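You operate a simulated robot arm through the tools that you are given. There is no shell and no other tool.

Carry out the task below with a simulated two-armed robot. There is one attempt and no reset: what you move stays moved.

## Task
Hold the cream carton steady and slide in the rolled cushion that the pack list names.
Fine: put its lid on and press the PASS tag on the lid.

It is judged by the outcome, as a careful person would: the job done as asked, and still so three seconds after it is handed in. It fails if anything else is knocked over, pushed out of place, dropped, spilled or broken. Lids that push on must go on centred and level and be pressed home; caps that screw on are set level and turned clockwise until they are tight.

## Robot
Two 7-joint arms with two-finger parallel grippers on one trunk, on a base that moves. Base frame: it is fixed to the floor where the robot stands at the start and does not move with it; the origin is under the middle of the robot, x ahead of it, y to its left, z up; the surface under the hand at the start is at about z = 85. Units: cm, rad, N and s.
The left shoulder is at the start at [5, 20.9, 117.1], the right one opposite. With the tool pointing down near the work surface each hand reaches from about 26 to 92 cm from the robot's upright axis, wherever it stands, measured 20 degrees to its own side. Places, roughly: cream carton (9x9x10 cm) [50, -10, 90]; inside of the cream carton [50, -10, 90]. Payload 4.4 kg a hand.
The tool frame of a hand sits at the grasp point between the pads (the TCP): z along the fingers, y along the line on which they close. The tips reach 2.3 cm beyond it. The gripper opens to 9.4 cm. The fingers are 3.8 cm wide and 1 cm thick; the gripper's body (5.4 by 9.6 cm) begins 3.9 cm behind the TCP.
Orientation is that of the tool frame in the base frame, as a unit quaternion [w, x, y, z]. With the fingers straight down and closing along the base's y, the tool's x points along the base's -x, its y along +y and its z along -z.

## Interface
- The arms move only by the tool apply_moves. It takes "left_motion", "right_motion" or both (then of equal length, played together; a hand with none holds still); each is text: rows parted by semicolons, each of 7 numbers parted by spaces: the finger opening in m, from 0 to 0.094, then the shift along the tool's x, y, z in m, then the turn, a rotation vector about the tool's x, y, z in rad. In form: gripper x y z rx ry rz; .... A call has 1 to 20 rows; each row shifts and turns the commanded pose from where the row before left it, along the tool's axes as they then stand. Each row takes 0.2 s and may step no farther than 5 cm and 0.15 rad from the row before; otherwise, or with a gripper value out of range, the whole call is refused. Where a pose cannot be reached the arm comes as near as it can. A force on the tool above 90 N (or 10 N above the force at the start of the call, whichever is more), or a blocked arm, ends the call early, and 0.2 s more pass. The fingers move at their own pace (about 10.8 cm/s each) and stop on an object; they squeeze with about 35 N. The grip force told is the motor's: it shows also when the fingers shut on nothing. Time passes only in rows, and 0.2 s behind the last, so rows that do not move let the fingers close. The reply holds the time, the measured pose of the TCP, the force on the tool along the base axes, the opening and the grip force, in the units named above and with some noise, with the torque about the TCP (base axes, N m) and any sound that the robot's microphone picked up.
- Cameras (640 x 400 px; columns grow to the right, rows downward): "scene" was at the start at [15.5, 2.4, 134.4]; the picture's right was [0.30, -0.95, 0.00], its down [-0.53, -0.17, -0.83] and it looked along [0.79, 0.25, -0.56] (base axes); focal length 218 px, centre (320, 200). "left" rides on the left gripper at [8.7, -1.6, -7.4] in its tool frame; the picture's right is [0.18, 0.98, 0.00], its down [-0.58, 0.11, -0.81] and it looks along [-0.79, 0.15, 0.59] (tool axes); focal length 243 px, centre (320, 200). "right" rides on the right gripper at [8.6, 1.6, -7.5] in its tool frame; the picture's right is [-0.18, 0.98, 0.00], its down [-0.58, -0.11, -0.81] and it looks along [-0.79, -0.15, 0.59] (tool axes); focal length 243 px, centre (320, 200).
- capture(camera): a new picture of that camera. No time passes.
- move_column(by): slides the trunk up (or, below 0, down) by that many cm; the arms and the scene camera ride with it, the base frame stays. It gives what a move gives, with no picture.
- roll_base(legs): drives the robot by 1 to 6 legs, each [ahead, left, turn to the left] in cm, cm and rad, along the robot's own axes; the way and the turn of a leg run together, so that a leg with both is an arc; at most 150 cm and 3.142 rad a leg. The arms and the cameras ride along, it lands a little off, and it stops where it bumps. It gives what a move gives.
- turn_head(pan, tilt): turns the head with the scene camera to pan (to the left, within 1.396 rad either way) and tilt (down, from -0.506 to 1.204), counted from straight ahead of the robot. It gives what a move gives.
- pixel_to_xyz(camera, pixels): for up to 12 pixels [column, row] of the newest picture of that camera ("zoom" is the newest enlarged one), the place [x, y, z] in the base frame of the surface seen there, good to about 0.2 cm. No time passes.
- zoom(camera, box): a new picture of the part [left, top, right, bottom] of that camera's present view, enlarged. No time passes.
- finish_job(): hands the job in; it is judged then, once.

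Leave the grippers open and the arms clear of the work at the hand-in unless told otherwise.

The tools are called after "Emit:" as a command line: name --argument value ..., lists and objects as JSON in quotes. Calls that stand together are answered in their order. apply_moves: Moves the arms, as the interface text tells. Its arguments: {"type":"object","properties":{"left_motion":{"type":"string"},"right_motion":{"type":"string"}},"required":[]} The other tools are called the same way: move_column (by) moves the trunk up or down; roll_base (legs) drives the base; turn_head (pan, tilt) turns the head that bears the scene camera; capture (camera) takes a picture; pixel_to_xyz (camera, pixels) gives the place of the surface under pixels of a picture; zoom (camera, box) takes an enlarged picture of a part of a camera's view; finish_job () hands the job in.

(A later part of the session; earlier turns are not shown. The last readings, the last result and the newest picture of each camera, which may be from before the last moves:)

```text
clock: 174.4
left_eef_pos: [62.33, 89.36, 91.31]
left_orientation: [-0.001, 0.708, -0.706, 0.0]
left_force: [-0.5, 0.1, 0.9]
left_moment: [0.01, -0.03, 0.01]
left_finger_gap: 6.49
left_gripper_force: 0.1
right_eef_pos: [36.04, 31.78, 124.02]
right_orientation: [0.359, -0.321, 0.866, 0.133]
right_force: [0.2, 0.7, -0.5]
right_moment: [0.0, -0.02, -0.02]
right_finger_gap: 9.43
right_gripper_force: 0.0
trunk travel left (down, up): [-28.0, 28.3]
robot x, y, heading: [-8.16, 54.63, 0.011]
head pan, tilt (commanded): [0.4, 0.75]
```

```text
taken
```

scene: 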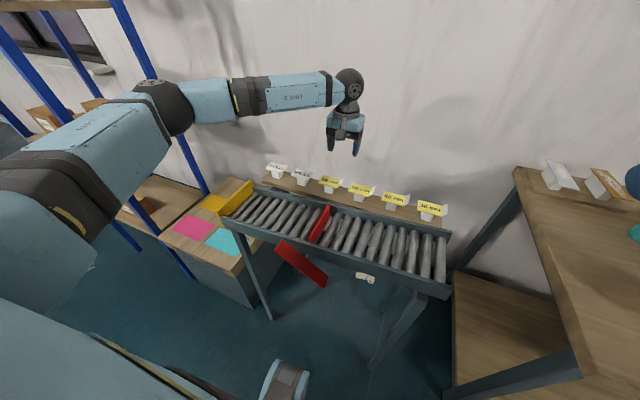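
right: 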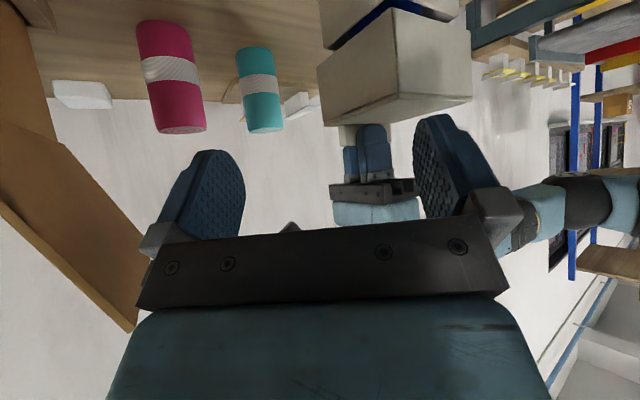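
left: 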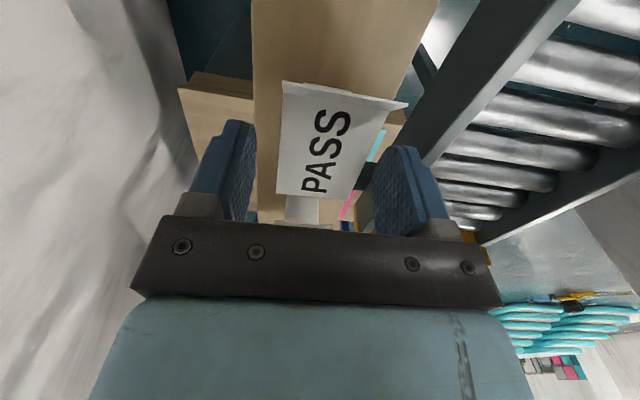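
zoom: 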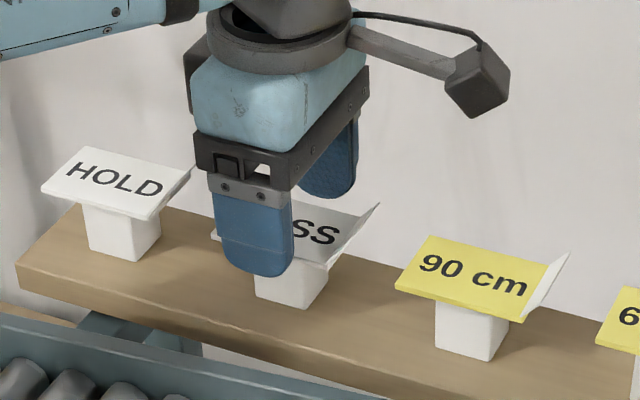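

I close slowly on the plate's near and far edges.

Emit:
apply_moves --left_motion "0.056 0 0 0 0 0 0; 0.05 0 0 0 0 0 0; 0.047 0 0 0 0 0 0; 0.045 0 0 0 0 0 0; 0.043 0 0 0 0 0 0; 0.041 0 0 0 0 0 0; 0.041 0 0 0 0 0 0"

Emit:
zoom --camera "scene" --box '[282, 140, 332, 200]'

Emit:
zoom --camera "left" --box '[220, 60, 440, 240]'

```text
clock: 176.0
left_eef_pos: [62.27, 89.34, 91.18]
left_orientation: [-0.001, 0.708, -0.706, 0.0]
left_force: [0.0, 0.6, -0.3]
left_moment: [0.01, 0.0, 0.02]
left_finger_gap: 4.46
left_gripper_force: 34.9
right_eef_pos: [35.97, 31.81, 123.97]
right_orientation: [0.359, -0.32, 0.866, 0.132]
right_force: [-0.7, 0.5, -0.1]
right_moment: [0.0, -0.01, 0.0]
right_finger_gap: 9.39
right_gripper_force: 0.1
trunk travel left (down, up): [-28.0, 28.3]
robot x, y, heading: [-8.24, 55.02, 0.007]
head pan, tilt (commanded): [0.4, 0.75]
```

```text
6.67 times, centred on (307, 170) of scene
```

zoom: 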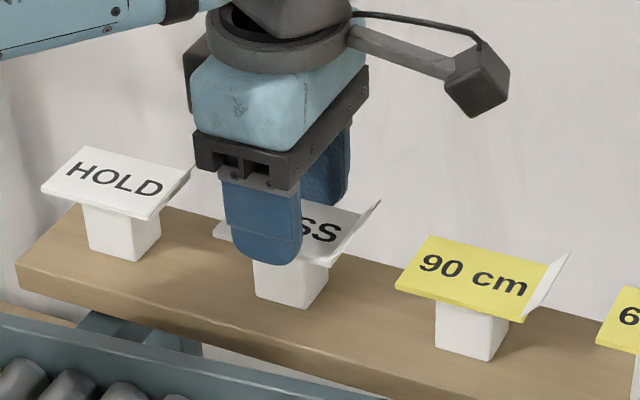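

```text
2.22 times, centred on (330, 150) of left
```

zoom: 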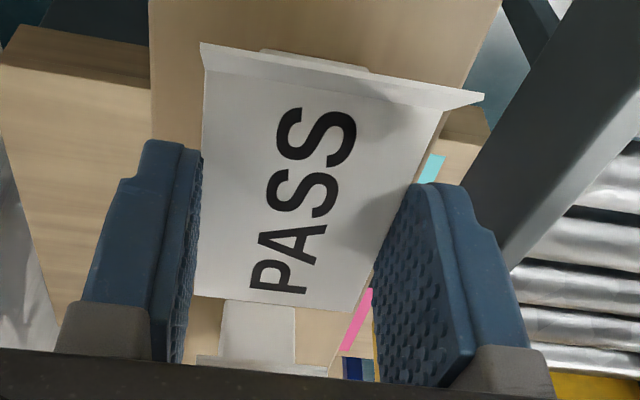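

The plate is held by its edges: 4.46 cm, 35 N. I lift 1.5 cm slowly and check that the stand stays behind.

Emit:
apply_moves --left_motion "0.041 0 0 -0.004 0 0 0; 0.041 0 0 -0.005 0 0 0; 0.041 0 0 -0.006 0 0 0; 0.041 0 0 0 0 0 0"

Emit:
zoom --camera "scene" --box '[282, 140, 332, 200]'

Emit:
zoom --camera "left" --box '[220, 60, 440, 240]'

```text
clock: 177.0
left_eef_pos: [61.97, 89.29, 92.75]
left_orientation: [0.0, 0.709, -0.706, 0.0]
left_force: [0.1, -0.1, -0.3]
left_moment: [0.01, -0.05, -0.03]
left_finger_gap: 4.42
left_gripper_force: 34.8
right_eef_pos: [35.98, 31.83, 123.96]
right_orientation: [0.36, -0.321, 0.866, 0.132]
right_force: [-0.2, -1.0, -0.4]
right_moment: [0.0, -0.02, 0.01]
right_finger_gap: 9.4
right_gripper_force: 0.0
trunk travel left (down, up): [-28.0, 28.3]
robot x, y, heading: [-8.29, 54.79, 0.012]
head pan, tilt (commanded): [0.4, 0.75]
```

```text
6.67 times, centred on (307, 170) of scene
```

zoom: 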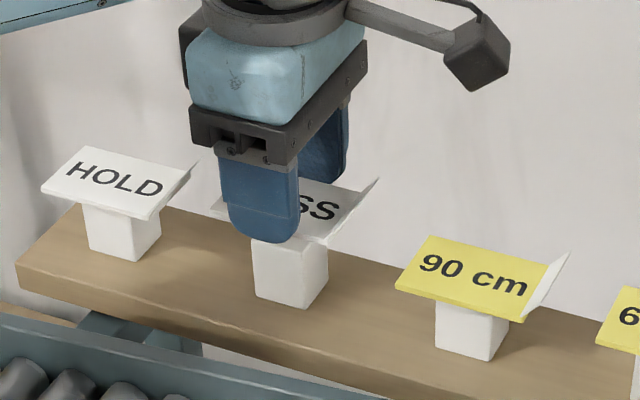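

```text
2.22 times, centred on (330, 150) of left
```

zoom: 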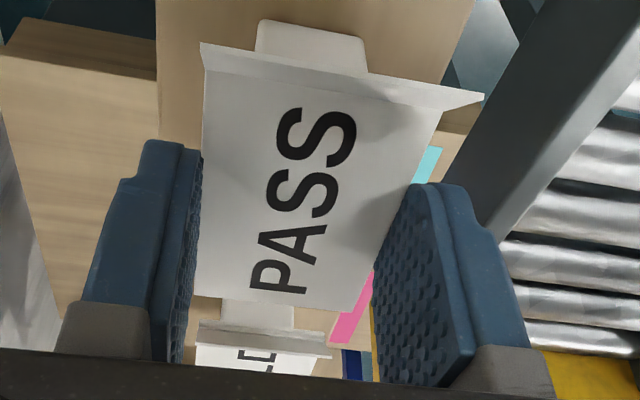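

The tag is off its stand, which stayed put. I raise it by 30 cm, then drive back: right 55 cm and ahead 6 cm.

Emit:
apply_moves --left_motion "0.041 0 0 -0.03 0 0 0; 0.041 0 0 -0.04 0 0 0; 0.041 0 0 -0.045 0 0 0; 0.041 0 0 -0.045 0 0 0; 0.041 0 0 -0.045 0 0 0; 0.041 0 0 -0.045 0 0 0; 0.041 0 0 -0.04 0 0 0; 0.041 0 0 0 0 0 0"

Emit:
roll_base --legs '[[0, -55, 0], [6, 0, 0]]'

Emit:
turn_head --pan 0.05 --tilt 0.85

Emit:
capture --camera "scene"

Emit:
capture --camera "left"

```text
clock: 178.8
left_eef_pos: [62.19, 89.54, 121.66]
left_orientation: [0.0, 0.708, -0.706, 0.0]
left_force: [-1.2, 0.3, 0.1]
left_moment: [0.02, -0.02, 0.0]
left_finger_gap: 4.43
left_gripper_force: 35.3
right_eef_pos: [35.99, 31.83, 124.02]
right_orientation: [0.359, -0.323, 0.865, 0.134]
right_force: [-0.3, 0.6, 0.3]
right_moment: [0.01, 0.01, -0.04]
right_finger_gap: 9.43
right_gripper_force: 0.0
trunk travel left (down, up): [-28.0, 28.3]
robot x, y, heading: [-8.19, 54.75, 0.01]
head pan, tilt (commanded): [0.4, 0.75]
```

```text
clock: 184.8
left_eef_pos: [68.69, 33.99, 121.6]
left_orientation: [0.0, 0.711, -0.704, 0.0]
left_force: [0.5, -0.6, -0.7]
left_moment: [0.02, 0.02, 0.03]
left_finger_gap: 4.42
left_gripper_force: 35.1
right_eef_pos: [42.91, -23.79, 123.88]
right_orientation: [0.358, -0.324, 0.865, 0.135]
right_force: [0.7, -0.4, 0.0]
right_moment: [-0.04, 0.02, 0.02]
right_finger_gap: 9.4
right_gripper_force: 0.0
trunk travel left (down, up): [-28.0, 28.3]
robot x, y, heading: [-1.45, -1.19, 0.016]
head pan, tilt (commanded): [0.4, 0.75]
```

```text
clock: 185.6
left_eef_pos: [68.59, 34.02, 121.75]
left_orientation: [-0.001, 0.711, -0.703, 0.001]
left_force: [0.4, -0.3, -0.3]
left_moment: [0.02, -0.04, 0.0]
left_finger_gap: 4.46
left_gripper_force: 35.2
right_eef_pos: [42.69, -23.81, 124.01]
right_orientation: [0.359, -0.324, 0.865, 0.134]
right_force: [-0.5, -0.3, 0.0]
right_moment: [-0.02, -0.03, 0.01]
right_finger_gap: 9.39
right_gripper_force: 0.0
trunk travel left (down, up): [-28.0, 28.3]
robot x, y, heading: [-1.5, -1.06, 0.017]
head pan, tilt (commanded): [0.051, 0.85]
```

```text
taken
```

scene: 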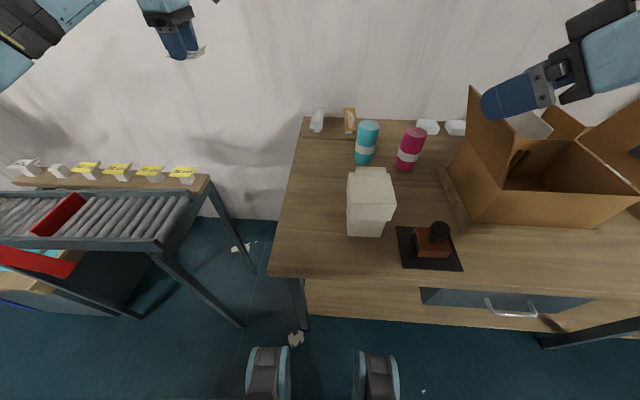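

```text
taken
```

left: 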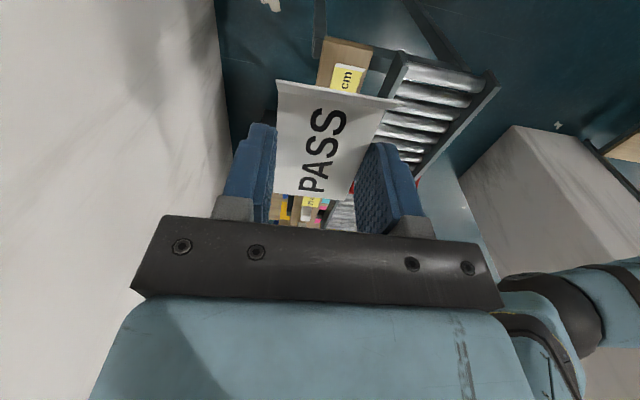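

Back at the table with the tag in hand. I measure the lid top again.

Emit:
zoom --camera "scene" --box '[336, 155, 406, 245]'

```text
4.44 times, centred on (371, 200) of scene
```

zoom: 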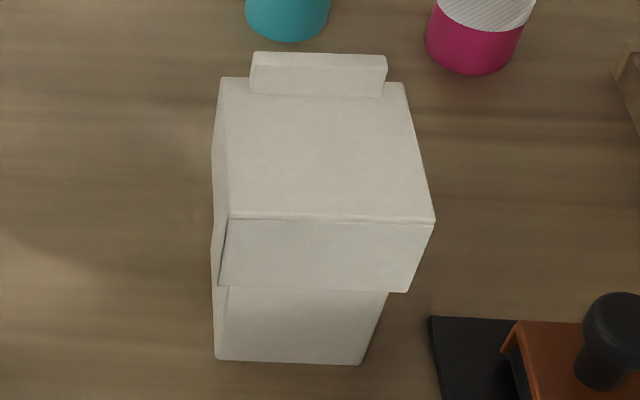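

Emit:
pixel_to_xyz --camera "zoom" --pixels '[[233, 213], [430, 215], [400, 88], [223, 85], [320, 150], [250, 100], [380, 100], [320, 98], [320, 212], [320, 75], [320, 56], [225, 150]]'

Emit:
pixel_to_xyz --camera "zoom" --pixels '[[240, 250], [320, 255], [400, 255], [230, 320], [300, 320], [350, 320], [216, 330], [217, 310], [217, 180], [222, 215], [218, 200], [280, 345]]'

```text
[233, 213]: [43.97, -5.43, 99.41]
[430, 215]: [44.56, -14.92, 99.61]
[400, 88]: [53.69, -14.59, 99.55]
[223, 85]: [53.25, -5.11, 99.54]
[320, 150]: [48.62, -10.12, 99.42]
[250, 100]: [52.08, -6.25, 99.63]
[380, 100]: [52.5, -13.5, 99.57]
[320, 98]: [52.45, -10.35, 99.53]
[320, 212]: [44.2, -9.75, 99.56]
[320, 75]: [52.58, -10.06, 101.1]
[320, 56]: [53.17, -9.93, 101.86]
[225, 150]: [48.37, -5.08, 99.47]
```

```text
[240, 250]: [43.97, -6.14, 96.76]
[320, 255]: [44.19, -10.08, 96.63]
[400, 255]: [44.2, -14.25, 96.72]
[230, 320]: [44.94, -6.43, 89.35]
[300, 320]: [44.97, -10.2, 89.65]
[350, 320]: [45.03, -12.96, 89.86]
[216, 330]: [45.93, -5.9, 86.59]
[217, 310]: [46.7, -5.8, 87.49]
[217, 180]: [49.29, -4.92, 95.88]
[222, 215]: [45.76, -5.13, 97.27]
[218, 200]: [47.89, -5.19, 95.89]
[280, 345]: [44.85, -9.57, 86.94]
```

Lid top: x 44.1–53.9, tab front at x 52.5, y −5.1…−14.9, top z 99.5. I'll lay the tag centred in the free area at (48.25, −10.05). I carry the tag there at height (z≈121) while the right hand backs off a little.

Emit:
apply_moves --left_motion "0.041 0.0398 0.019 0 0 0 0; 0.041 0.0398 0.019 0 0 0 0; 0.041 0.0398 0.019 0 0 0 0; 0.041 0.0398 0.019 0 0 0 0; 0.041 0.0398 0.019 0 0 0 0; 0.041 0.0398 0.019 0 0 0 0; 0.041 0.0398 0.019 0 0 0 0; 0.041 0.0398 0.019 0 0 0 0; 0.041 0.0398 0.019 0 0 0 0; 0.041 0.0398 0.019 0 0 0 0; 0.041 0.0398 0.019 0 0 0 -0.03; 0.041 0 0 0 0 0 0" --right_motion "0.094 0.0108 0.0129 -0.0108 0 0 0; 0.094 0.0108 0.0129 -0.0108 0 0 0; 0.094 0.0108 0.0129 -0.0108 0 0 0; 0.094 0 0 0 0 0 0; 0.094 0 0 0 0 0 0; 0.094 0 0 0 0 0 0; 0.094 0 0 0 0 0 0; 0.094 0 0 0 0 0 0; 0.094 0 0 0 0 0 0; 0.094 0 0 0 0 0 0; 0.094 0 0 0 0 0 0; 0.094 0 0 0 0 0 0"

Emit:
capture --camera "scene"

Emit:
capture --camera "left"

```text
clock: 188.2
left_eef_pos: [48.08, -9.8, 121.47]
left_orientation: [0.001, 0.722, -0.692, 0.002]
left_force: [0.5, 0.2, -0.3]
left_moment: [0.02, -0.01, 0.01]
left_finger_gap: 4.42
left_gripper_force: 34.4
right_eef_pos: [37.1, -23.97, 124.31]
right_orientation: [0.359, -0.325, 0.865, 0.134]
right_force: [0.1, 0.1, 0.0]
right_moment: [-0.03, 0.0, 0.0]
right_finger_gap: 9.4
right_gripper_force: 0.1
right hand out of reach, approached as far as the arm can: row 3
trunk travel left (down, up): [-28.0, 28.3]
robot x, y, heading: [-1.73, -1.18, 0.017]
head pan, tilt (commanded): [0.051, 0.85]
```

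```text
taken
```

scene: 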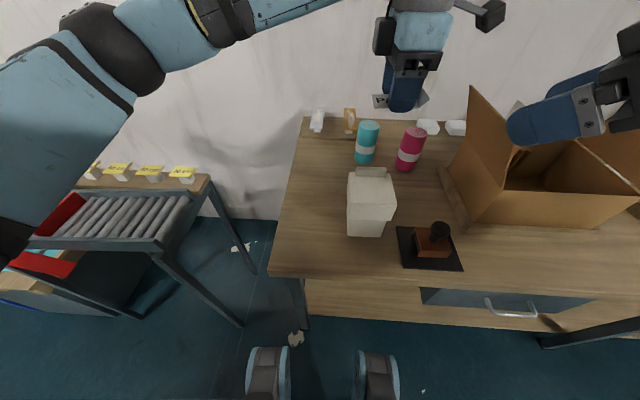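

```text
taken
```

left: 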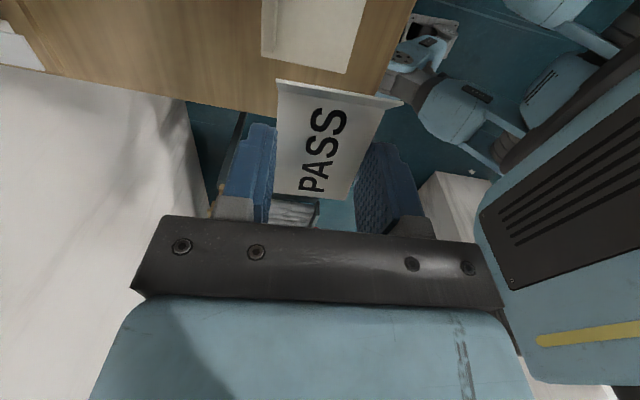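

The tag is over the lid. I descend to TCP z ≈104 with a small correction (+0.15 x, −0.25 y).

Emit:
apply_moves --left_motion "0.041 0.0025 -0.0015 0.04 0 0 0; 0.041 0 0 0.045 0 0 0; 0.041 0 0 0.045 0 0 0; 0.041 0 0 0.035 0 0 0; 0.041 0 0 0.01 0 0 0; 0.041 0 0 0 0 0 0"

Emit:
zoom --camera "scene" --box '[336, 135, 416, 245]'

Emit:
capture --camera "left"

```text
clock: 189.6
left_eef_pos: [48.28, -10.42, 103.97]
left_orientation: [-0.001, 0.721, -0.693, 0.0]
left_force: [0.0, 0.0, -0.4]
left_moment: [0.01, 0.02, 0.0]
left_finger_gap: 4.42
left_gripper_force: 35.2
right_eef_pos: [37.21, -24.04, 124.22]
right_orientation: [0.358, -0.324, 0.865, 0.135]
right_force: [-0.7, -0.5, -0.5]
right_moment: [-0.03, 0.0, 0.01]
right_finger_gap: 9.4
right_gripper_force: 0.1
trunk travel left (down, up): [-28.0, 28.3]
robot x, y, heading: [-1.67, -1.21, 0.016]
head pan, tilt (commanded): [0.051, 0.85]
```

```text
3.64 times, centred on (376, 190) of scene
```

zoom: 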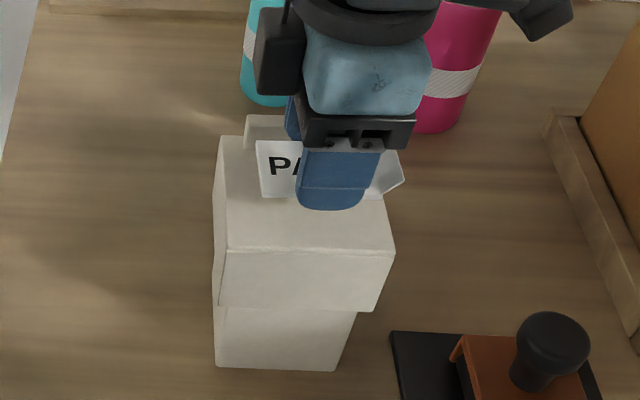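

```text
taken
```

left: 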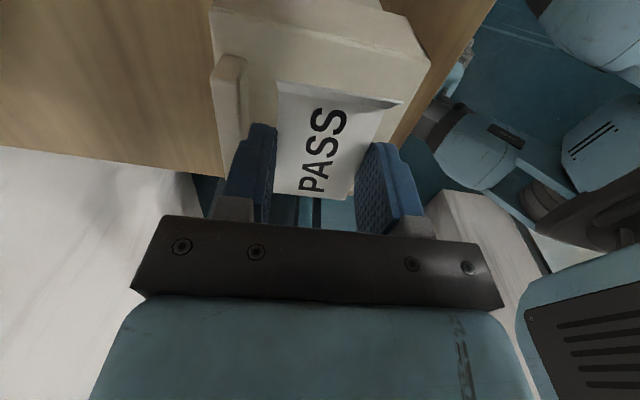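

The tag hangs just above the lid, in front of the tab. I shift −0.25 in x and +0.35 in y, lower 1.8 cm, then feel down in fine steps.

Emit:
apply_moves --left_motion "0.041 -0.0035 0.0025 0 0 0 0; 0.041 0 0 0.01 0 0 0; 0.041 0 0 0.008 0 0 0; 0.041 0 0 0 0 0 0"

Emit:
zoom --camera "scene" --box '[346, 150, 406, 245]'

Emit:
zoom --camera "left" --box '[200, 0, 440, 240]'

```text
clock: 190.6
left_eef_pos: [47.99, -9.91, 102.2]
left_orientation: [-0.001, 0.722, -0.692, 0.0]
left_force: [1.0, 0.5, 0.0]
left_moment: [-0.01, -0.01, 0.0]
left_finger_gap: 4.42
left_gripper_force: 35.2
right_eef_pos: [37.27, -24.05, 124.22]
right_orientation: [0.358, -0.324, 0.865, 0.134]
right_force: [-0.9, 0.2, 0.3]
right_moment: [-0.02, 0.01, 0.0]
right_finger_gap: 9.39
right_gripper_force: 0.1
trunk travel left (down, up): [-28.0, 28.3]
robot x, y, heading: [-1.4, -1.05, 0.021]
head pan, tilt (commanded): [0.051, 0.85]
```

```text
4.21 times, centred on (376, 198) of scene
```

zoom: 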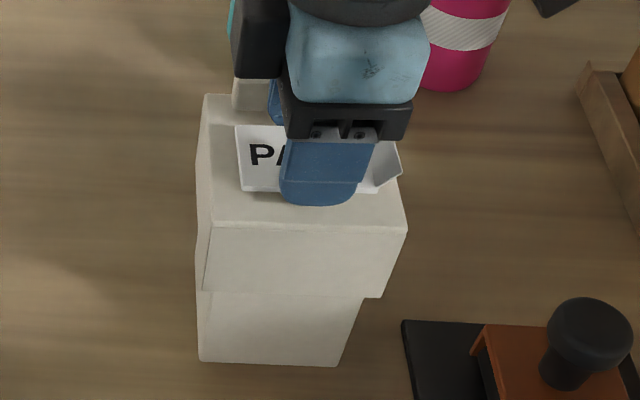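

```text
1.67 times, centred on (320, 120) of left
```

zoom: 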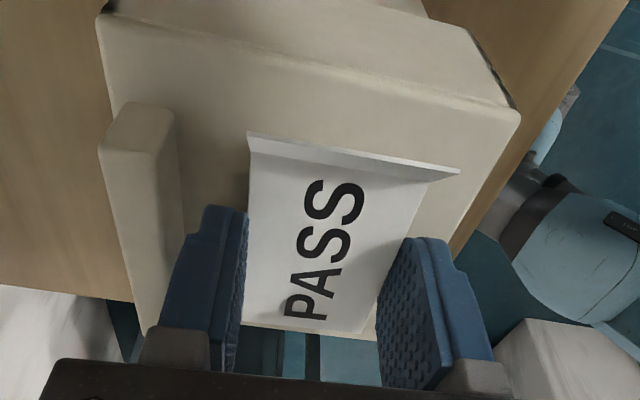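

Tips are about 0.4 cm above the lid. I lower in 0.1 cm steps until touch.

Emit:
apply_moves --left_motion "0.041 0 0 0.001 0 0 0; 0.041 0 0 0.001 0 0 0; 0.041 0 0 0.001 0 0 0; 0.041 0 0 0.001 0 0 0; 0.041 0 0 0 0 0 0"

```text
clock: 191.8
left_eef_pos: [48.17, -10.0, 101.91]
left_orientation: [-0.001, 0.721, -0.693, 0.001]
left_force: [0.1, -0.3, 0.1]
left_moment: [-0.01, 0.0, 0.0]
left_finger_gap: 4.44
left_gripper_force: 34.3
right_eef_pos: [37.2, -24.07, 124.2]
right_orientation: [0.358, -0.324, 0.866, 0.134]
right_force: [-0.3, -0.4, 0.4]
right_moment: [0.01, -0.03, 0.0]
right_finger_gap: 9.4
right_gripper_force: 0.1
trunk travel left (down, up): [-28.0, 28.3]
robot x, y, heading: [-1.97, -0.96, 0.022]
head pan, tilt (commanded): [0.051, 0.85]
```

Emit:
apply_moves --left_motion "0.041 0 0 0.001 0 0 0; 0.041 0 0 0.0005 0 0 0; 0.041 0 0 0 0 0 0"

```text
clock: 192.6
left_eef_pos: [48.01, -9.95, 101.82]
left_orientation: [-0.002, 0.721, -0.693, 0.001]
left_force: [1.0, -0.2, 9.3]
left_moment: [0.02, -0.1, -0.05]
left_finger_gap: 4.44
left_gripper_force: 34.9
right_eef_pos: [37.15, -24.07, 124.27]
right_orientation: [0.359, -0.324, 0.865, 0.134]
right_force: [0.0, -0.2, 0.4]
right_moment: [0.01, 0.0, 0.02]
right_finger_gap: 9.38
right_gripper_force: 0.0
trunk travel left (down, up): [-28.0, 28.3]
robot x, y, heading: [-1.55, -1.24, 0.016]
head pan, tilt (commanded): [0.051, 0.85]
```

Touch: 9 N. I ease up 0.1 cm, open to 5.2 cm so the tag settles on the lid, and rise.

Emit:
apply_moves --left_motion "0.041 0 0 -0.001 0 0 0; 0.046 0 0 0 0 0 0; 0.049 0 0 0 0 0 0; 0.052 0 0 0 0 0 0; 0.052 0 0 0 0 0 0; 0.052 0 0 -0.01 0 0 0; 0.052 0 0 -0.03 0 0 0; 0.052 0 0 -0.04 0 0 0; 0.052 0 0 0 0 0 0"

Emit:
zoom --camera "left" --box '[200, 0, 440, 240]'

Emit:
zoom --camera "scene" --box '[346, 150, 406, 245]'

```text
clock: 194.6
left_eef_pos: [48.01, -10.04, 109.91]
left_orientation: [0.0, 0.721, -0.693, 0.0]
left_force: [-0.5, -0.1, 0.1]
left_moment: [0.01, 0.0, 0.0]
left_finger_gap: 5.2
left_gripper_force: 0.0
right_eef_pos: [37.25, -24.09, 124.15]
right_orientation: [0.358, -0.325, 0.865, 0.135]
right_force: [0.6, 0.6, 0.1]
right_moment: [0.03, -0.01, 0.03]
right_finger_gap: 9.39
right_gripper_force: 0.0
trunk travel left (down, up): [-28.0, 28.3]
robot x, y, heading: [-1.5, -1.27, 0.019]
head pan, tilt (commanded): [0.051, 0.85]
```

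```text
1.67 times, centred on (320, 120) of left
```

zoom: 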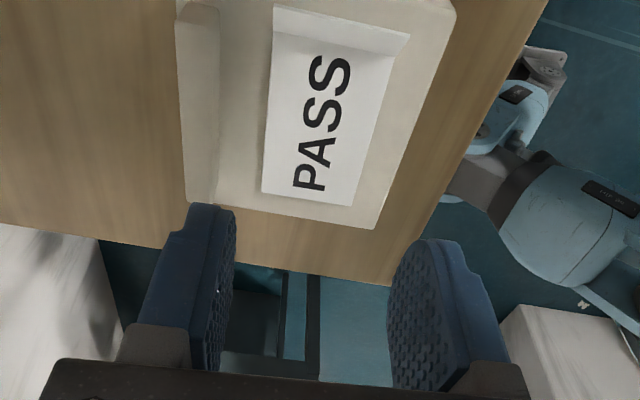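

```text
4.21 times, centred on (376, 198) of scene
```

zoom: 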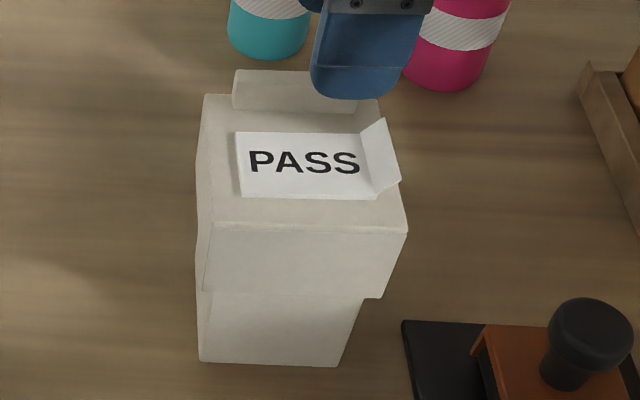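

The PASS tag lies flat on the lid in front of the tab. Now I close the fingers, and press down on the tag's middle.

Emit:
apply_moves --left_motion "0.02 0 0 0 0 0 0; 0.004 0 0 0 0 0 0; 0.004 0 0 0.035 0 0 0; 0.004 0 0 0.033 0 0 0; 0.004 0 0 0.004 0 0 0; 0.004 0 0 0 0 0 0"

Emit:
zoom --camera "left" --box '[200, 0, 440, 240]'

```text
clock: 196.0
left_eef_pos: [47.96, -9.98, 102.81]
left_orientation: [-0.001, 0.721, -0.693, 0.001]
left_force: [-0.2, 0.2, -0.1]
left_moment: [-0.01, 0.0, 0.01]
left_finger_gap: 0.42
left_gripper_force: 0.1
right_eef_pos: [37.22, -24.13, 124.24]
right_orientation: [0.358, -0.325, 0.865, 0.134]
right_force: [0.8, 0.8, -0.2]
right_moment: [0.0, -0.04, 0.0]
right_finger_gap: 9.39
right_gripper_force: 0.0
trunk travel left (down, up): [-28.0, 28.3]
robot x, y, heading: [-1.37, -1.01, 0.019]
head pan, tilt (commanded): [0.051, 0.85]
```

```text
1.67 times, centred on (320, 120) of left
```

zoom: 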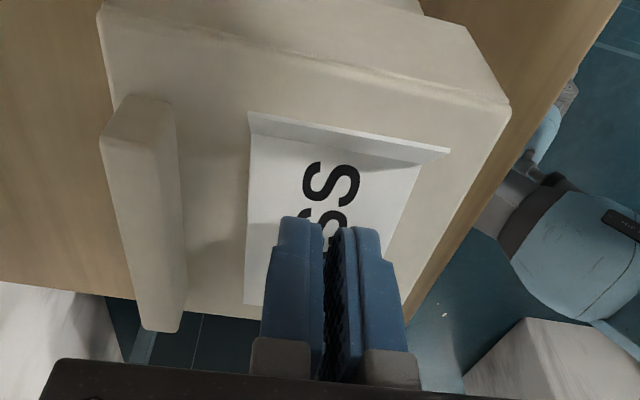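

The closed fingertips are right above the tag. I press down in 0.15 cm steps, watching the force.

Emit:
apply_moves --left_motion "0.004 0 0 0.003 0 0 0; 0.004 0 0 0.002 0 0 0; 0.004 0 0 0.002 0 0 0; 0.004 0 0 0.001 0 0 0; 0.004 0 0 0 0 0 0"

```text
clock: 197.2
left_eef_pos: [47.99, -10.01, 102.14]
left_orientation: [-0.001, 0.721, -0.693, 0.003]
left_force: [-0.8, -1.3, 21.6]
left_moment: [-0.02, -0.03, 0.01]
left_finger_gap: 0.38
left_gripper_force: 0.1
right_eef_pos: [37.0, -24.13, 124.29]
right_orientation: [0.36, -0.324, 0.865, 0.134]
right_force: [-0.8, 0.2, 0.0]
right_moment: [-0.01, -0.04, 0.02]
right_finger_gap: 9.42
right_gripper_force: 0.0
trunk travel left (down, up): [-28.0, 28.3]
robot x, y, heading: [-2.09, -1.47, 0.018]
head pan, tilt (commanded): [0.051, 0.85]
```

21.6 N on the tag. I press slightly more (0.1 cm) and hold for about a second, then rise.

Emit:
apply_moves --left_motion "0.004 0 0 0.001 0 0 0; 0.004 0 0 0 0 0 0; 0.004 0 0 0 0 0 0; 0.004 0 0 0 0 0 0; 0.004 0 0 0 0 0 0"

Emit:
apply_moves --left_motion "0.004 0 0 -0.003 0 0 0; 0.004 0 0 -0.007 0 0 0; 0.004 0 0 -0.03 0 0 0; 0.004 0 0 -0.04 0 0 0; 0.004 0 0 0 0 0 0"

Emit:
zoom --camera "left" --box '[200, 0, 440, 240]'

Emit:
zoom --camera "scene" --box '[346, 150, 406, 245]'

```text
clock: 198.4
left_eef_pos: [47.75, -9.94, 102.04]
left_orientation: [-0.001, 0.721, -0.693, 0.003]
left_force: [1.7, 0.5, 39.4]
left_moment: [0.01, -0.11, 0.0]
left_finger_gap: 0.42
left_gripper_force: 0.0
right_eef_pos: [36.9, -24.01, 124.26]
right_orientation: [0.359, -0.325, 0.865, 0.134]
right_force: [-1.1, 0.7, 0.2]
right_moment: [-0.02, -0.03, -0.02]
right_finger_gap: 9.4
right_gripper_force: 0.1
trunk travel left (down, up): [-28.0, 28.3]
robot x, y, heading: [-1.72, -1.28, 0.015]
head pan, tilt (commanded): [0.051, 0.85]
```

```text
clock: 199.6
left_eef_pos: [48.08, -10.12, 109.89]
left_orientation: [0.0, 0.721, -0.693, 0.0]
left_force: [-0.1, -0.6, 0.4]
left_moment: [-0.02, -0.01, -0.02]
left_finger_gap: 0.38
left_gripper_force: 0.0
right_eef_pos: [37.23, -23.99, 124.21]
right_orientation: [0.358, -0.325, 0.865, 0.135]
right_force: [0.0, -0.2, 0.0]
right_moment: [0.01, -0.01, 0.01]
right_finger_gap: 9.39
right_gripper_force: 0.0
trunk travel left (down, up): [-28.0, 28.3]
robot x, y, heading: [-1.56, -1.19, 0.02]
head pan, tilt (commanded): [0.051, 0.85]
```

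```text
1.67 times, centred on (320, 120) of left
```

zoom: 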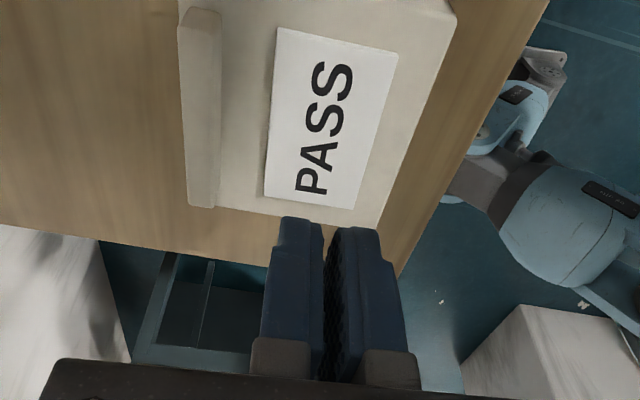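

```text
4.21 times, centred on (376, 198) of scene
```

zoom: 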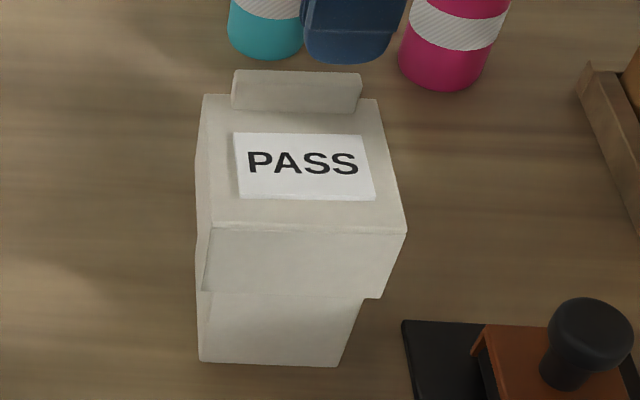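

The tag is stuck on now (its tail is gone). I check how the lid sits relative to the carton.

Emit:
pixel_to_xyz --camera "zoom" --pixels '[[215, 250], [300, 260], [380, 265], [205, 320], [270, 320], [340, 320], [200, 335], [201, 310], [200, 180], [203, 205], [320, 345], [230, 280]]'

Emit:
pixel_to_xyz --camera "zoom" --pixels '[[217, 222], [400, 225], [375, 105], [208, 100], [300, 210], [300, 118], [235, 75], [360, 78], [297, 90], [201, 150], [199, 260], [199, 280]]'

```text
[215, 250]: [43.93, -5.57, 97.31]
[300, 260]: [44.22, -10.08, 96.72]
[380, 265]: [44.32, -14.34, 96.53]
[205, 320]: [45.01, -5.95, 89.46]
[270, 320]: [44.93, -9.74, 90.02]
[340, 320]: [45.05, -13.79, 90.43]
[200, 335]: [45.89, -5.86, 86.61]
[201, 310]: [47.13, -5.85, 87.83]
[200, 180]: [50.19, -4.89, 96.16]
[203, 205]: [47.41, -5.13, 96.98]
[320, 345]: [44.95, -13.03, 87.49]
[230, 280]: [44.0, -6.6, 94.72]
```

```text
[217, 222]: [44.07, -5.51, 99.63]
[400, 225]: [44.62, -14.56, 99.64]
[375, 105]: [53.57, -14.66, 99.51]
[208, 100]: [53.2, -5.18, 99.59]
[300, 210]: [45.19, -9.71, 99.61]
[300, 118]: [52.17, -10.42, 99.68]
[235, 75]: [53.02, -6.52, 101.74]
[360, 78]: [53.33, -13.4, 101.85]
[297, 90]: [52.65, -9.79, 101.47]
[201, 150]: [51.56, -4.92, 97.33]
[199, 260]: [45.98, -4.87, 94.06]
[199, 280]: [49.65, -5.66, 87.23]
```

The lid sits about 0.3 cm toward near and left and is turned about 0.04 rad relative to the carton. I'll re-centre it by the tab. The left hand moves 5 cm to above the tab, opening 2.6 cm.

Emit:
apply_moves --left_motion "0.02 0.0006 -0.0255 0 0 0 0; 0.026 0.0005 -0.025 0 0 0 0; 0.026 0 0 0.025 0 0 0; 0.026 0 0 0.02 0 0 0; 0.026 0 0 0 0 0 0"

Emit:
zoom --camera "left" --box '[220, 0, 420, 240]'

Emit:
pixel_to_xyz --camera "left" --pixels '[[320, 90], [310, 100], [330, 100], [320, 110], [320, 130]]'

```text
clock: 200.8
left_eef_pos: [53.05, -10.02, 105.25]
left_orientation: [0.0, 0.721, -0.693, 0.001]
left_force: [0.7, -0.4, -0.5]
left_moment: [0.02, 0.0, 0.0]
left_finger_gap: 2.61
left_gripper_force: 0.0
right_eef_pos: [37.2, -24.04, 124.21]
right_orientation: [0.359, -0.324, 0.865, 0.134]
right_force: [0.2, 0.2, -0.3]
right_moment: [0.03, -0.02, 0.0]
right_finger_gap: 9.4
right_gripper_force: 0.1
trunk travel left (down, up): [-28.0, 28.3]
robot x, y, heading: [-1.53, -1.24, 0.017]
head pan, tilt (commanded): [0.051, 0.85]
```

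```text
1.67 times, centred on (320, 120) of left
```

zoom: 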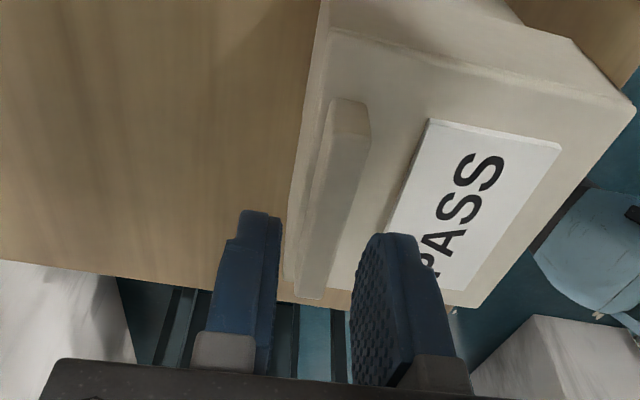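

```text
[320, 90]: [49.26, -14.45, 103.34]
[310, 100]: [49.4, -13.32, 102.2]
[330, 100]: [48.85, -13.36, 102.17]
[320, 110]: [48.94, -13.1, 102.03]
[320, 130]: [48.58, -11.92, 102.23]
```

I measure the tab in the zoomed left picture.

Emit:
pixel_to_xyz --camera "zoom" --pixels '[[345, 140], [366, 140], [330, 140], [340, 200], [358, 190], [318, 200], [318, 260], [300, 280], [325, 290], [430, 130], [400, 200], [370, 120]]'

```text
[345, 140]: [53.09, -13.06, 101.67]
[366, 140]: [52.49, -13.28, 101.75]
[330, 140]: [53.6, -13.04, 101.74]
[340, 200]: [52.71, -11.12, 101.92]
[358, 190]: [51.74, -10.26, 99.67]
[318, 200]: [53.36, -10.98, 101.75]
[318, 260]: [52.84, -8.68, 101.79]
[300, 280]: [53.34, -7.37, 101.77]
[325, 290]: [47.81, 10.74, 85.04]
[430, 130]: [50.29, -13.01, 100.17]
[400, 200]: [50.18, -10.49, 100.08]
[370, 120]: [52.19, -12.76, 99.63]
```

The tab's centre is x≈52.95, well between the fingers; the near finger stays 0.5 cm clear of the tag. I go down 3.0 cm and close on the tab.

Emit:
apply_moves --left_motion "0.026 0 0 0.015 0 0 0; 0.026 0 0 0.014 0 0 0; 0.026 0 0 0 0 0 0; 0.02 0 0 0 0 0 0; 0.015 0 0 0 0 0 0; 0.012 0 0 0 0 0 0; 0.009 0 0 0 0 0 0; 0.006 0 0 0 0 0 0; 0.006 0 0 0 0 0 0"

Emit:
zoom --camera "left" --box '[220, 0, 420, 240]'

```text
clock: 202.8
left_eef_pos: [53.07, -9.81, 102.31]
left_orientation: [-0.001, 0.722, -0.692, 0.001]
left_force: [0.0, 1.1, 0.0]
left_moment: [-0.01, 0.03, -0.02]
left_finger_gap: 1.08
left_gripper_force: 35.3
right_eef_pos: [37.22, -24.05, 124.23]
right_orientation: [0.358, -0.324, 0.865, 0.134]
right_force: [0.7, 0.3, 0.4]
right_moment: [0.03, -0.04, 0.04]
right_finger_gap: 9.4
right_gripper_force: 0.1
trunk travel left (down, up): [-28.0, 28.3]
robot x, y, heading: [-1.62, -1.3, 0.018]
head pan, tilt (commanded): [0.051, 0.85]
```

```text
1.67 times, centred on (320, 120) of left
```

zoom: 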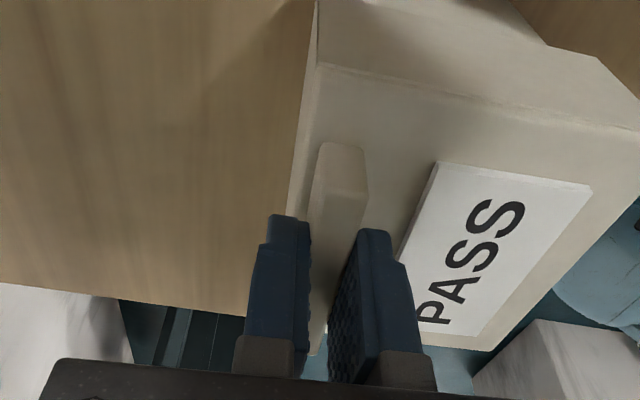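

The tab is gripped. I slide the lid gently: +0.3 cm in x, −0.4 cm in y, and −0.035 rad about vertical, in three small steps.

Emit:
apply_moves --left_motion "0.006 0.0014 -0.0009 0 0 0 0.0117; 0.006 0.0014 -0.0009 0 0 0 0.0117; 0.006 0.0013 -0.001 0 0 0 0.0117; 0.006 0 0 0 0 0 0"

Emit:
zoom --camera "scene" --box '[346, 150, 406, 245]'

Emit:
pixel_to_xyz --camera "zoom" --pixels '[[220, 250], [300, 260], [380, 265], [205, 320], [270, 320], [340, 320], [200, 335], [201, 310], [202, 180], [205, 205], [320, 345], [230, 280]]'

```text
clock: 203.8
left_eef_pos: [53.29, -10.16, 102.3]
left_orientation: [-0.001, 0.709, -0.705, 0.001]
left_force: [-2.2, 1.2, -0.1]
left_moment: [0.13, 0.1, -0.05]
left_finger_gap: 1.08
left_gripper_force: 34.9
right_eef_pos: [37.21, -23.97, 124.27]
right_orientation: [0.358, -0.325, 0.865, 0.135]
right_force: [0.2, -0.1, -0.1]
right_moment: [0.03, 0.0, 0.01]
right_finger_gap: 9.37
right_gripper_force: 0.2
trunk travel left (down, up): [-28.0, 28.3]
robot x, y, heading: [-2.05, -1.1, 0.017]
head pan, tilt (commanded): [0.051, 0.85]
```

```text
4.21 times, centred on (376, 198) of scene
```

zoom: 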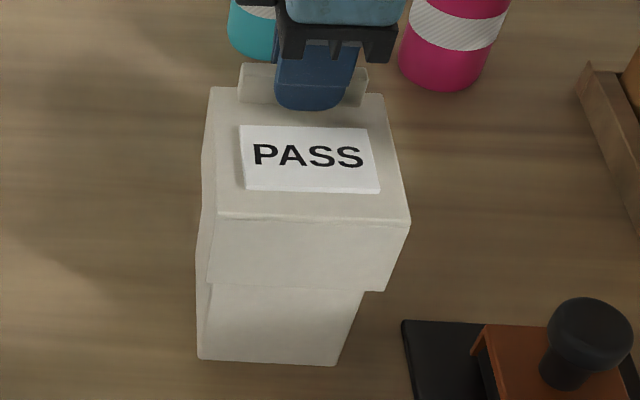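

```text
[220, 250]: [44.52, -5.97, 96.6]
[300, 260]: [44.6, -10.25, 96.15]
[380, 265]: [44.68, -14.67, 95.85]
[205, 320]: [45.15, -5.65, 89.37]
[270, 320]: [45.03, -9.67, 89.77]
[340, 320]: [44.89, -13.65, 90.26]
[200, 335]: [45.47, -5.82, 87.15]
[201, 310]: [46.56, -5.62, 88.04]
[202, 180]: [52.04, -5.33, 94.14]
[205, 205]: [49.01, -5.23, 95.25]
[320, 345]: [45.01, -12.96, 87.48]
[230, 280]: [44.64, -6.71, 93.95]
```

Near gap is now 0.43 and left gap about 0.43 (centred ≈0.5), so it is close. I lower the right hand again to its viewing place to check the right side and the yaw.

Emit:
apply_moves --right_motion "0.094 0.0229 -0.0085 0.0372 0 0 0; 0.094 0.0229 -0.0085 0.0372 0 0 0; 0.094 0.0229 -0.0085 0.0372 0 0 0; 0.094 0.0229 -0.0085 0.0372 0 0 0; 0.094 0 0 0 0 0 0"

Emit:
capture --camera "right"

Emit:
zoom --camera "right" --box '[290, 0, 480, 130]'

```text
clock: 205.0
left_eef_pos: [53.26, -10.24, 102.47]
left_orientation: [0.0, 0.709, -0.705, 0.001]
left_force: [-0.9, 1.2, 0.2]
left_moment: [0.1, 0.07, -0.08]
left_finger_gap: 1.08
left_gripper_force: 35.1
right_eef_pos: [43.11, -23.99, 107.57]
right_orientation: [0.359, -0.325, 0.865, 0.134]
right_force: [0.5, -0.2, -0.4]
right_moment: [0.02, 0.01, 0.0]
right_finger_gap: 9.41
right_gripper_force: 0.1
right hand out of reach, approached as far as the arm can: row 1
trunk travel left (down, up): [-28.0, 28.3]
robot x, y, heading: [-1.62, -1.35, 0.021]
head pan, tilt (commanded): [0.051, 0.85]
```

```text
taken
```

right: 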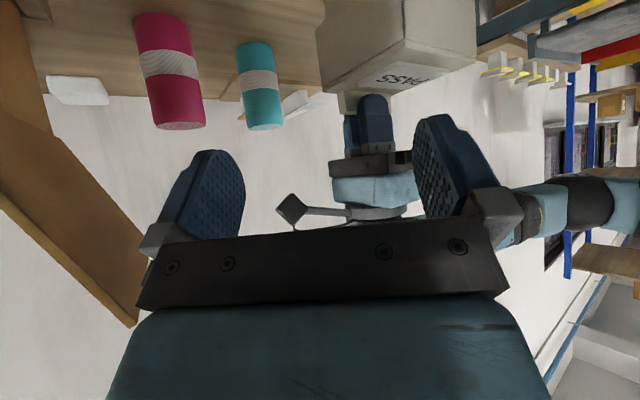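

```text
3.08 times, centred on (385, 65) of right
```

zoom: 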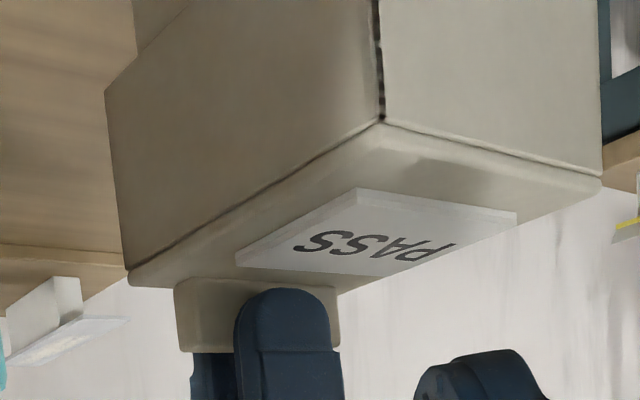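

I lower the right hand 4 cm more to see more of the carton beneath the lid.

Emit:
apply_moves --right_motion "0.094 0.0145 0 0.0145 0 0 0; 0.094 0.0145 0 0.0145 0 0 0; 0.094 0 0 0 0 0 0"

Emit:
zoom --camera "right" --box '[290, 0, 480, 130]'

Emit:
pixel_to_xyz --camera "zoom" --pixels '[[140, 170], [220, 150], [320, 110], [360, 60], [420, 60], [500, 80], [570, 100], [130, 30], [180, 30], [240, 20], [300, 10], [420, 5]]'

```text
clock: 205.8
left_eef_pos: [53.34, -10.23, 102.33]
left_orientation: [-0.001, 0.71, -0.704, 0.002]
left_force: [-0.2, 0.6, -1.1]
left_moment: [0.01, 0.02, -0.03]
left_finger_gap: 1.07
left_gripper_force: 35.4
right_eef_pos: [43.12, -23.98, 103.36]
right_orientation: [0.359, -0.323, 0.865, 0.133]
right_force: [-0.3, -1.4, -0.6]
right_moment: [0.01, 0.01, 0.0]
right_finger_gap: 9.41
right_gripper_force: 0.0
trunk travel left (down, up): [-28.0, 28.3]
robot x, y, heading: [-1.61, -1.12, 0.021]
head pan, tilt (commanded): [0.051, 0.85]
```

```text
3.08 times, centred on (385, 65) of right
```

zoom: 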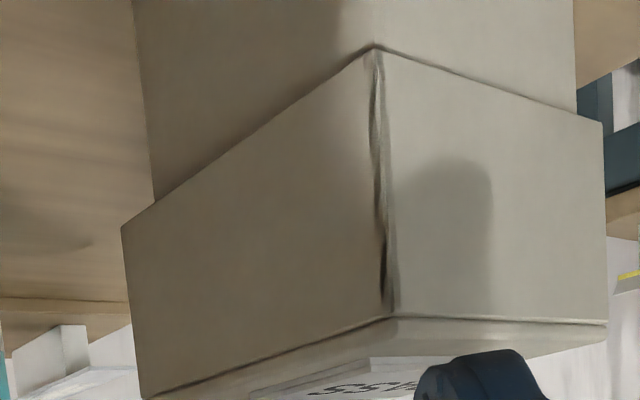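

```text
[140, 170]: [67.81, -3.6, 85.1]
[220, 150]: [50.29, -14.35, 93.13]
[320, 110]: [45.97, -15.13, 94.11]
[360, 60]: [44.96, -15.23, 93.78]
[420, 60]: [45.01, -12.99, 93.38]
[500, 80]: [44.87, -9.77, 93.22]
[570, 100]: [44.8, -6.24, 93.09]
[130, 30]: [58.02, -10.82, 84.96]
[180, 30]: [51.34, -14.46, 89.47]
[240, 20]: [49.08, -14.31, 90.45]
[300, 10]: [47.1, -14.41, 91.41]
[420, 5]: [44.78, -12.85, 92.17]
```

Excellent view of both. I measure lid and carton faces with several points each.

Emit:
pixel_to_xyz --camera "zoom" --pixels '[[160, 260], [220, 230], [280, 180], [340, 130], [200, 320], [340, 250], [420, 120], [500, 150], [580, 180], [420, 250], [500, 270], [580, 250]]'

Emit:
pixel_to_xyz --camera "zoom" --pixels '[[160, 100], [200, 80], [250, 70], [300, 50], [170, 150], [340, 30], [400, 10], [450, 20], [500, 40], [550, 60], [480, 10], [560, 30]]'

```text
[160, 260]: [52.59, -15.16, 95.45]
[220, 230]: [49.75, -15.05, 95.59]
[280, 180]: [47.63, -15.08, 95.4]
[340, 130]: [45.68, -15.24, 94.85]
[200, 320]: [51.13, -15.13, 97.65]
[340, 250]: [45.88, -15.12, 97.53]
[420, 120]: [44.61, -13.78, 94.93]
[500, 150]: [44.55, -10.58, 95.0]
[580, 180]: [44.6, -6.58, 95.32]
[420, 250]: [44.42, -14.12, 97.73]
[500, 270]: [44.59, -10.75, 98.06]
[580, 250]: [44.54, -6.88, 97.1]
```

```text
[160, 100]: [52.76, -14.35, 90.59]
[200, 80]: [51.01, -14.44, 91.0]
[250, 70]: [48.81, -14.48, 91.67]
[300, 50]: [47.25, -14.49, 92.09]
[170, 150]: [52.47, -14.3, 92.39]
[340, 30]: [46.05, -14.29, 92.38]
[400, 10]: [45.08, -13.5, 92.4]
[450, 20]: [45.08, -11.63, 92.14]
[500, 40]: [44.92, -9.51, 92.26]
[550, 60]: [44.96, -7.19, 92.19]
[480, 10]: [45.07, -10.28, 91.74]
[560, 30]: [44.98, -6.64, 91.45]
```

Right gap 0.74, left ≈0.44, near 0.47 (ideal ≈0.58 each): I fine-tune +0.18 in y, −0.1 in x and +0.012 rad yaw.

Emit:
apply_moves --left_motion "0.006 -0.0009 0.0005 0 0 0 -0.006; 0.006 -0.0009 0.0005 0 0 0 -0.006; 0.006 0 0 0 0 0 0; 0.006 0 0 0 0 0 0"

Emit:
zoom --camera "right" --box '[290, 0, 480, 130]'

Emit:
pixel_to_xyz --camera "zoom" --pixels '[[160, 260], [220, 230], [280, 180], [340, 130], [200, 320], [340, 250], [430, 120], [500, 150], [580, 180], [430, 250], [500, 270], [580, 250]]'

Emit:
pixel_to_xyz --camera "zoom" --pixels '[[160, 100], [200, 80], [250, 70], [300, 50], [170, 150], [340, 30], [400, 10], [450, 20], [500, 40], [550, 60], [480, 10], [560, 30]]'

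Emit:
zoom --camera "scene" --box '[346, 150, 406, 245]'

Emit:
pixel_to_xyz --camera "zoom" --pixels '[[220, 250], [300, 260], [380, 265], [207, 320], [270, 320], [340, 320], [200, 335], [200, 310], [204, 180], [206, 205], [205, 150], [200, 325]]'

```text
clock: 206.8
left_eef_pos: [53.21, -10.15, 102.37]
left_orientation: [0.0, 0.713, -0.701, 0.001]
left_force: [0.0, 0.0, -0.6]
left_moment: [0.01, -0.01, 0.0]
left_finger_gap: 1.07
left_gripper_force: 34.5
right_eef_pos: [43.14, -24.16, 103.49]
right_orientation: [0.359, -0.324, 0.865, 0.134]
right_force: [0.9, 0.0, 0.0]
right_moment: [0.0, 0.0, 0.03]
right_finger_gap: 9.41
right_gripper_force: 0.0
trunk travel left (down, up): [-28.0, 28.3]
robot x, y, heading: [-1.77, -1.12, 0.018]
head pan, tilt (commanded): [0.051, 0.85]
```

```text
3.08 times, centred on (385, 65) of right
```

zoom: 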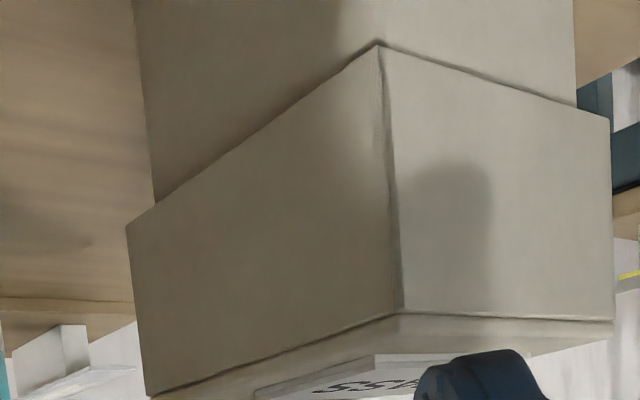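

```text
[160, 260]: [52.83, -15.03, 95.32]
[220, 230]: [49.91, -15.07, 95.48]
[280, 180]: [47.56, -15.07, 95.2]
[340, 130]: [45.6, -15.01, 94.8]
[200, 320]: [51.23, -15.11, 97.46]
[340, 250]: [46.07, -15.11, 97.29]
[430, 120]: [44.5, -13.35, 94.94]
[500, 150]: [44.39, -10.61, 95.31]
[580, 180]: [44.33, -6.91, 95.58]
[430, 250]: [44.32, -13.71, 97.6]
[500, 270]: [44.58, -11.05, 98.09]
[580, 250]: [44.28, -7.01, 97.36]
```

```text
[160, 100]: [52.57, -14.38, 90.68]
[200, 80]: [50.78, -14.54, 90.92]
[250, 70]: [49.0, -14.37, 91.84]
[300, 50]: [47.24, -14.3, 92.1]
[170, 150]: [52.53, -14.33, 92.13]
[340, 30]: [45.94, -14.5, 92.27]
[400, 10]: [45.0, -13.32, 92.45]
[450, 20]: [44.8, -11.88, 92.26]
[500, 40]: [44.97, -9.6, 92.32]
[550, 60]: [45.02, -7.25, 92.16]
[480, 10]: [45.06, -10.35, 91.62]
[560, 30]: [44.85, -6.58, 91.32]
```

```text
4.21 times, centred on (376, 198) of scene
```

zoom: 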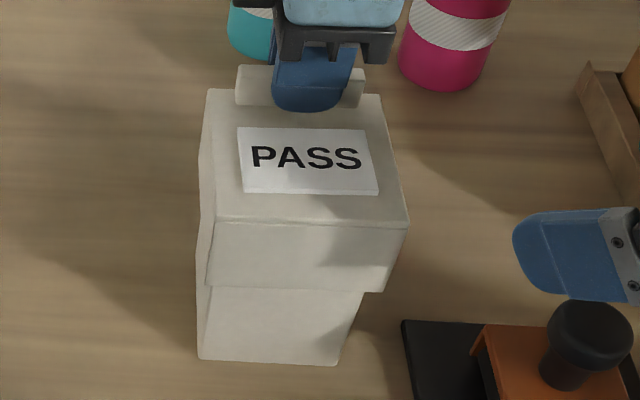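

```text
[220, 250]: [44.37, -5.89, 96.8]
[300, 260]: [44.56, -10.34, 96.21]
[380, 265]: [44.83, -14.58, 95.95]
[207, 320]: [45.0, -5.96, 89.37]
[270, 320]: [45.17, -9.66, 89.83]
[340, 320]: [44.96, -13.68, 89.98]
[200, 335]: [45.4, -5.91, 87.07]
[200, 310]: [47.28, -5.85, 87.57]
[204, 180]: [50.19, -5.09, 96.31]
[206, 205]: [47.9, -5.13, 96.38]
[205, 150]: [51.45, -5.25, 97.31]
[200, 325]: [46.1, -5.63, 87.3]
```

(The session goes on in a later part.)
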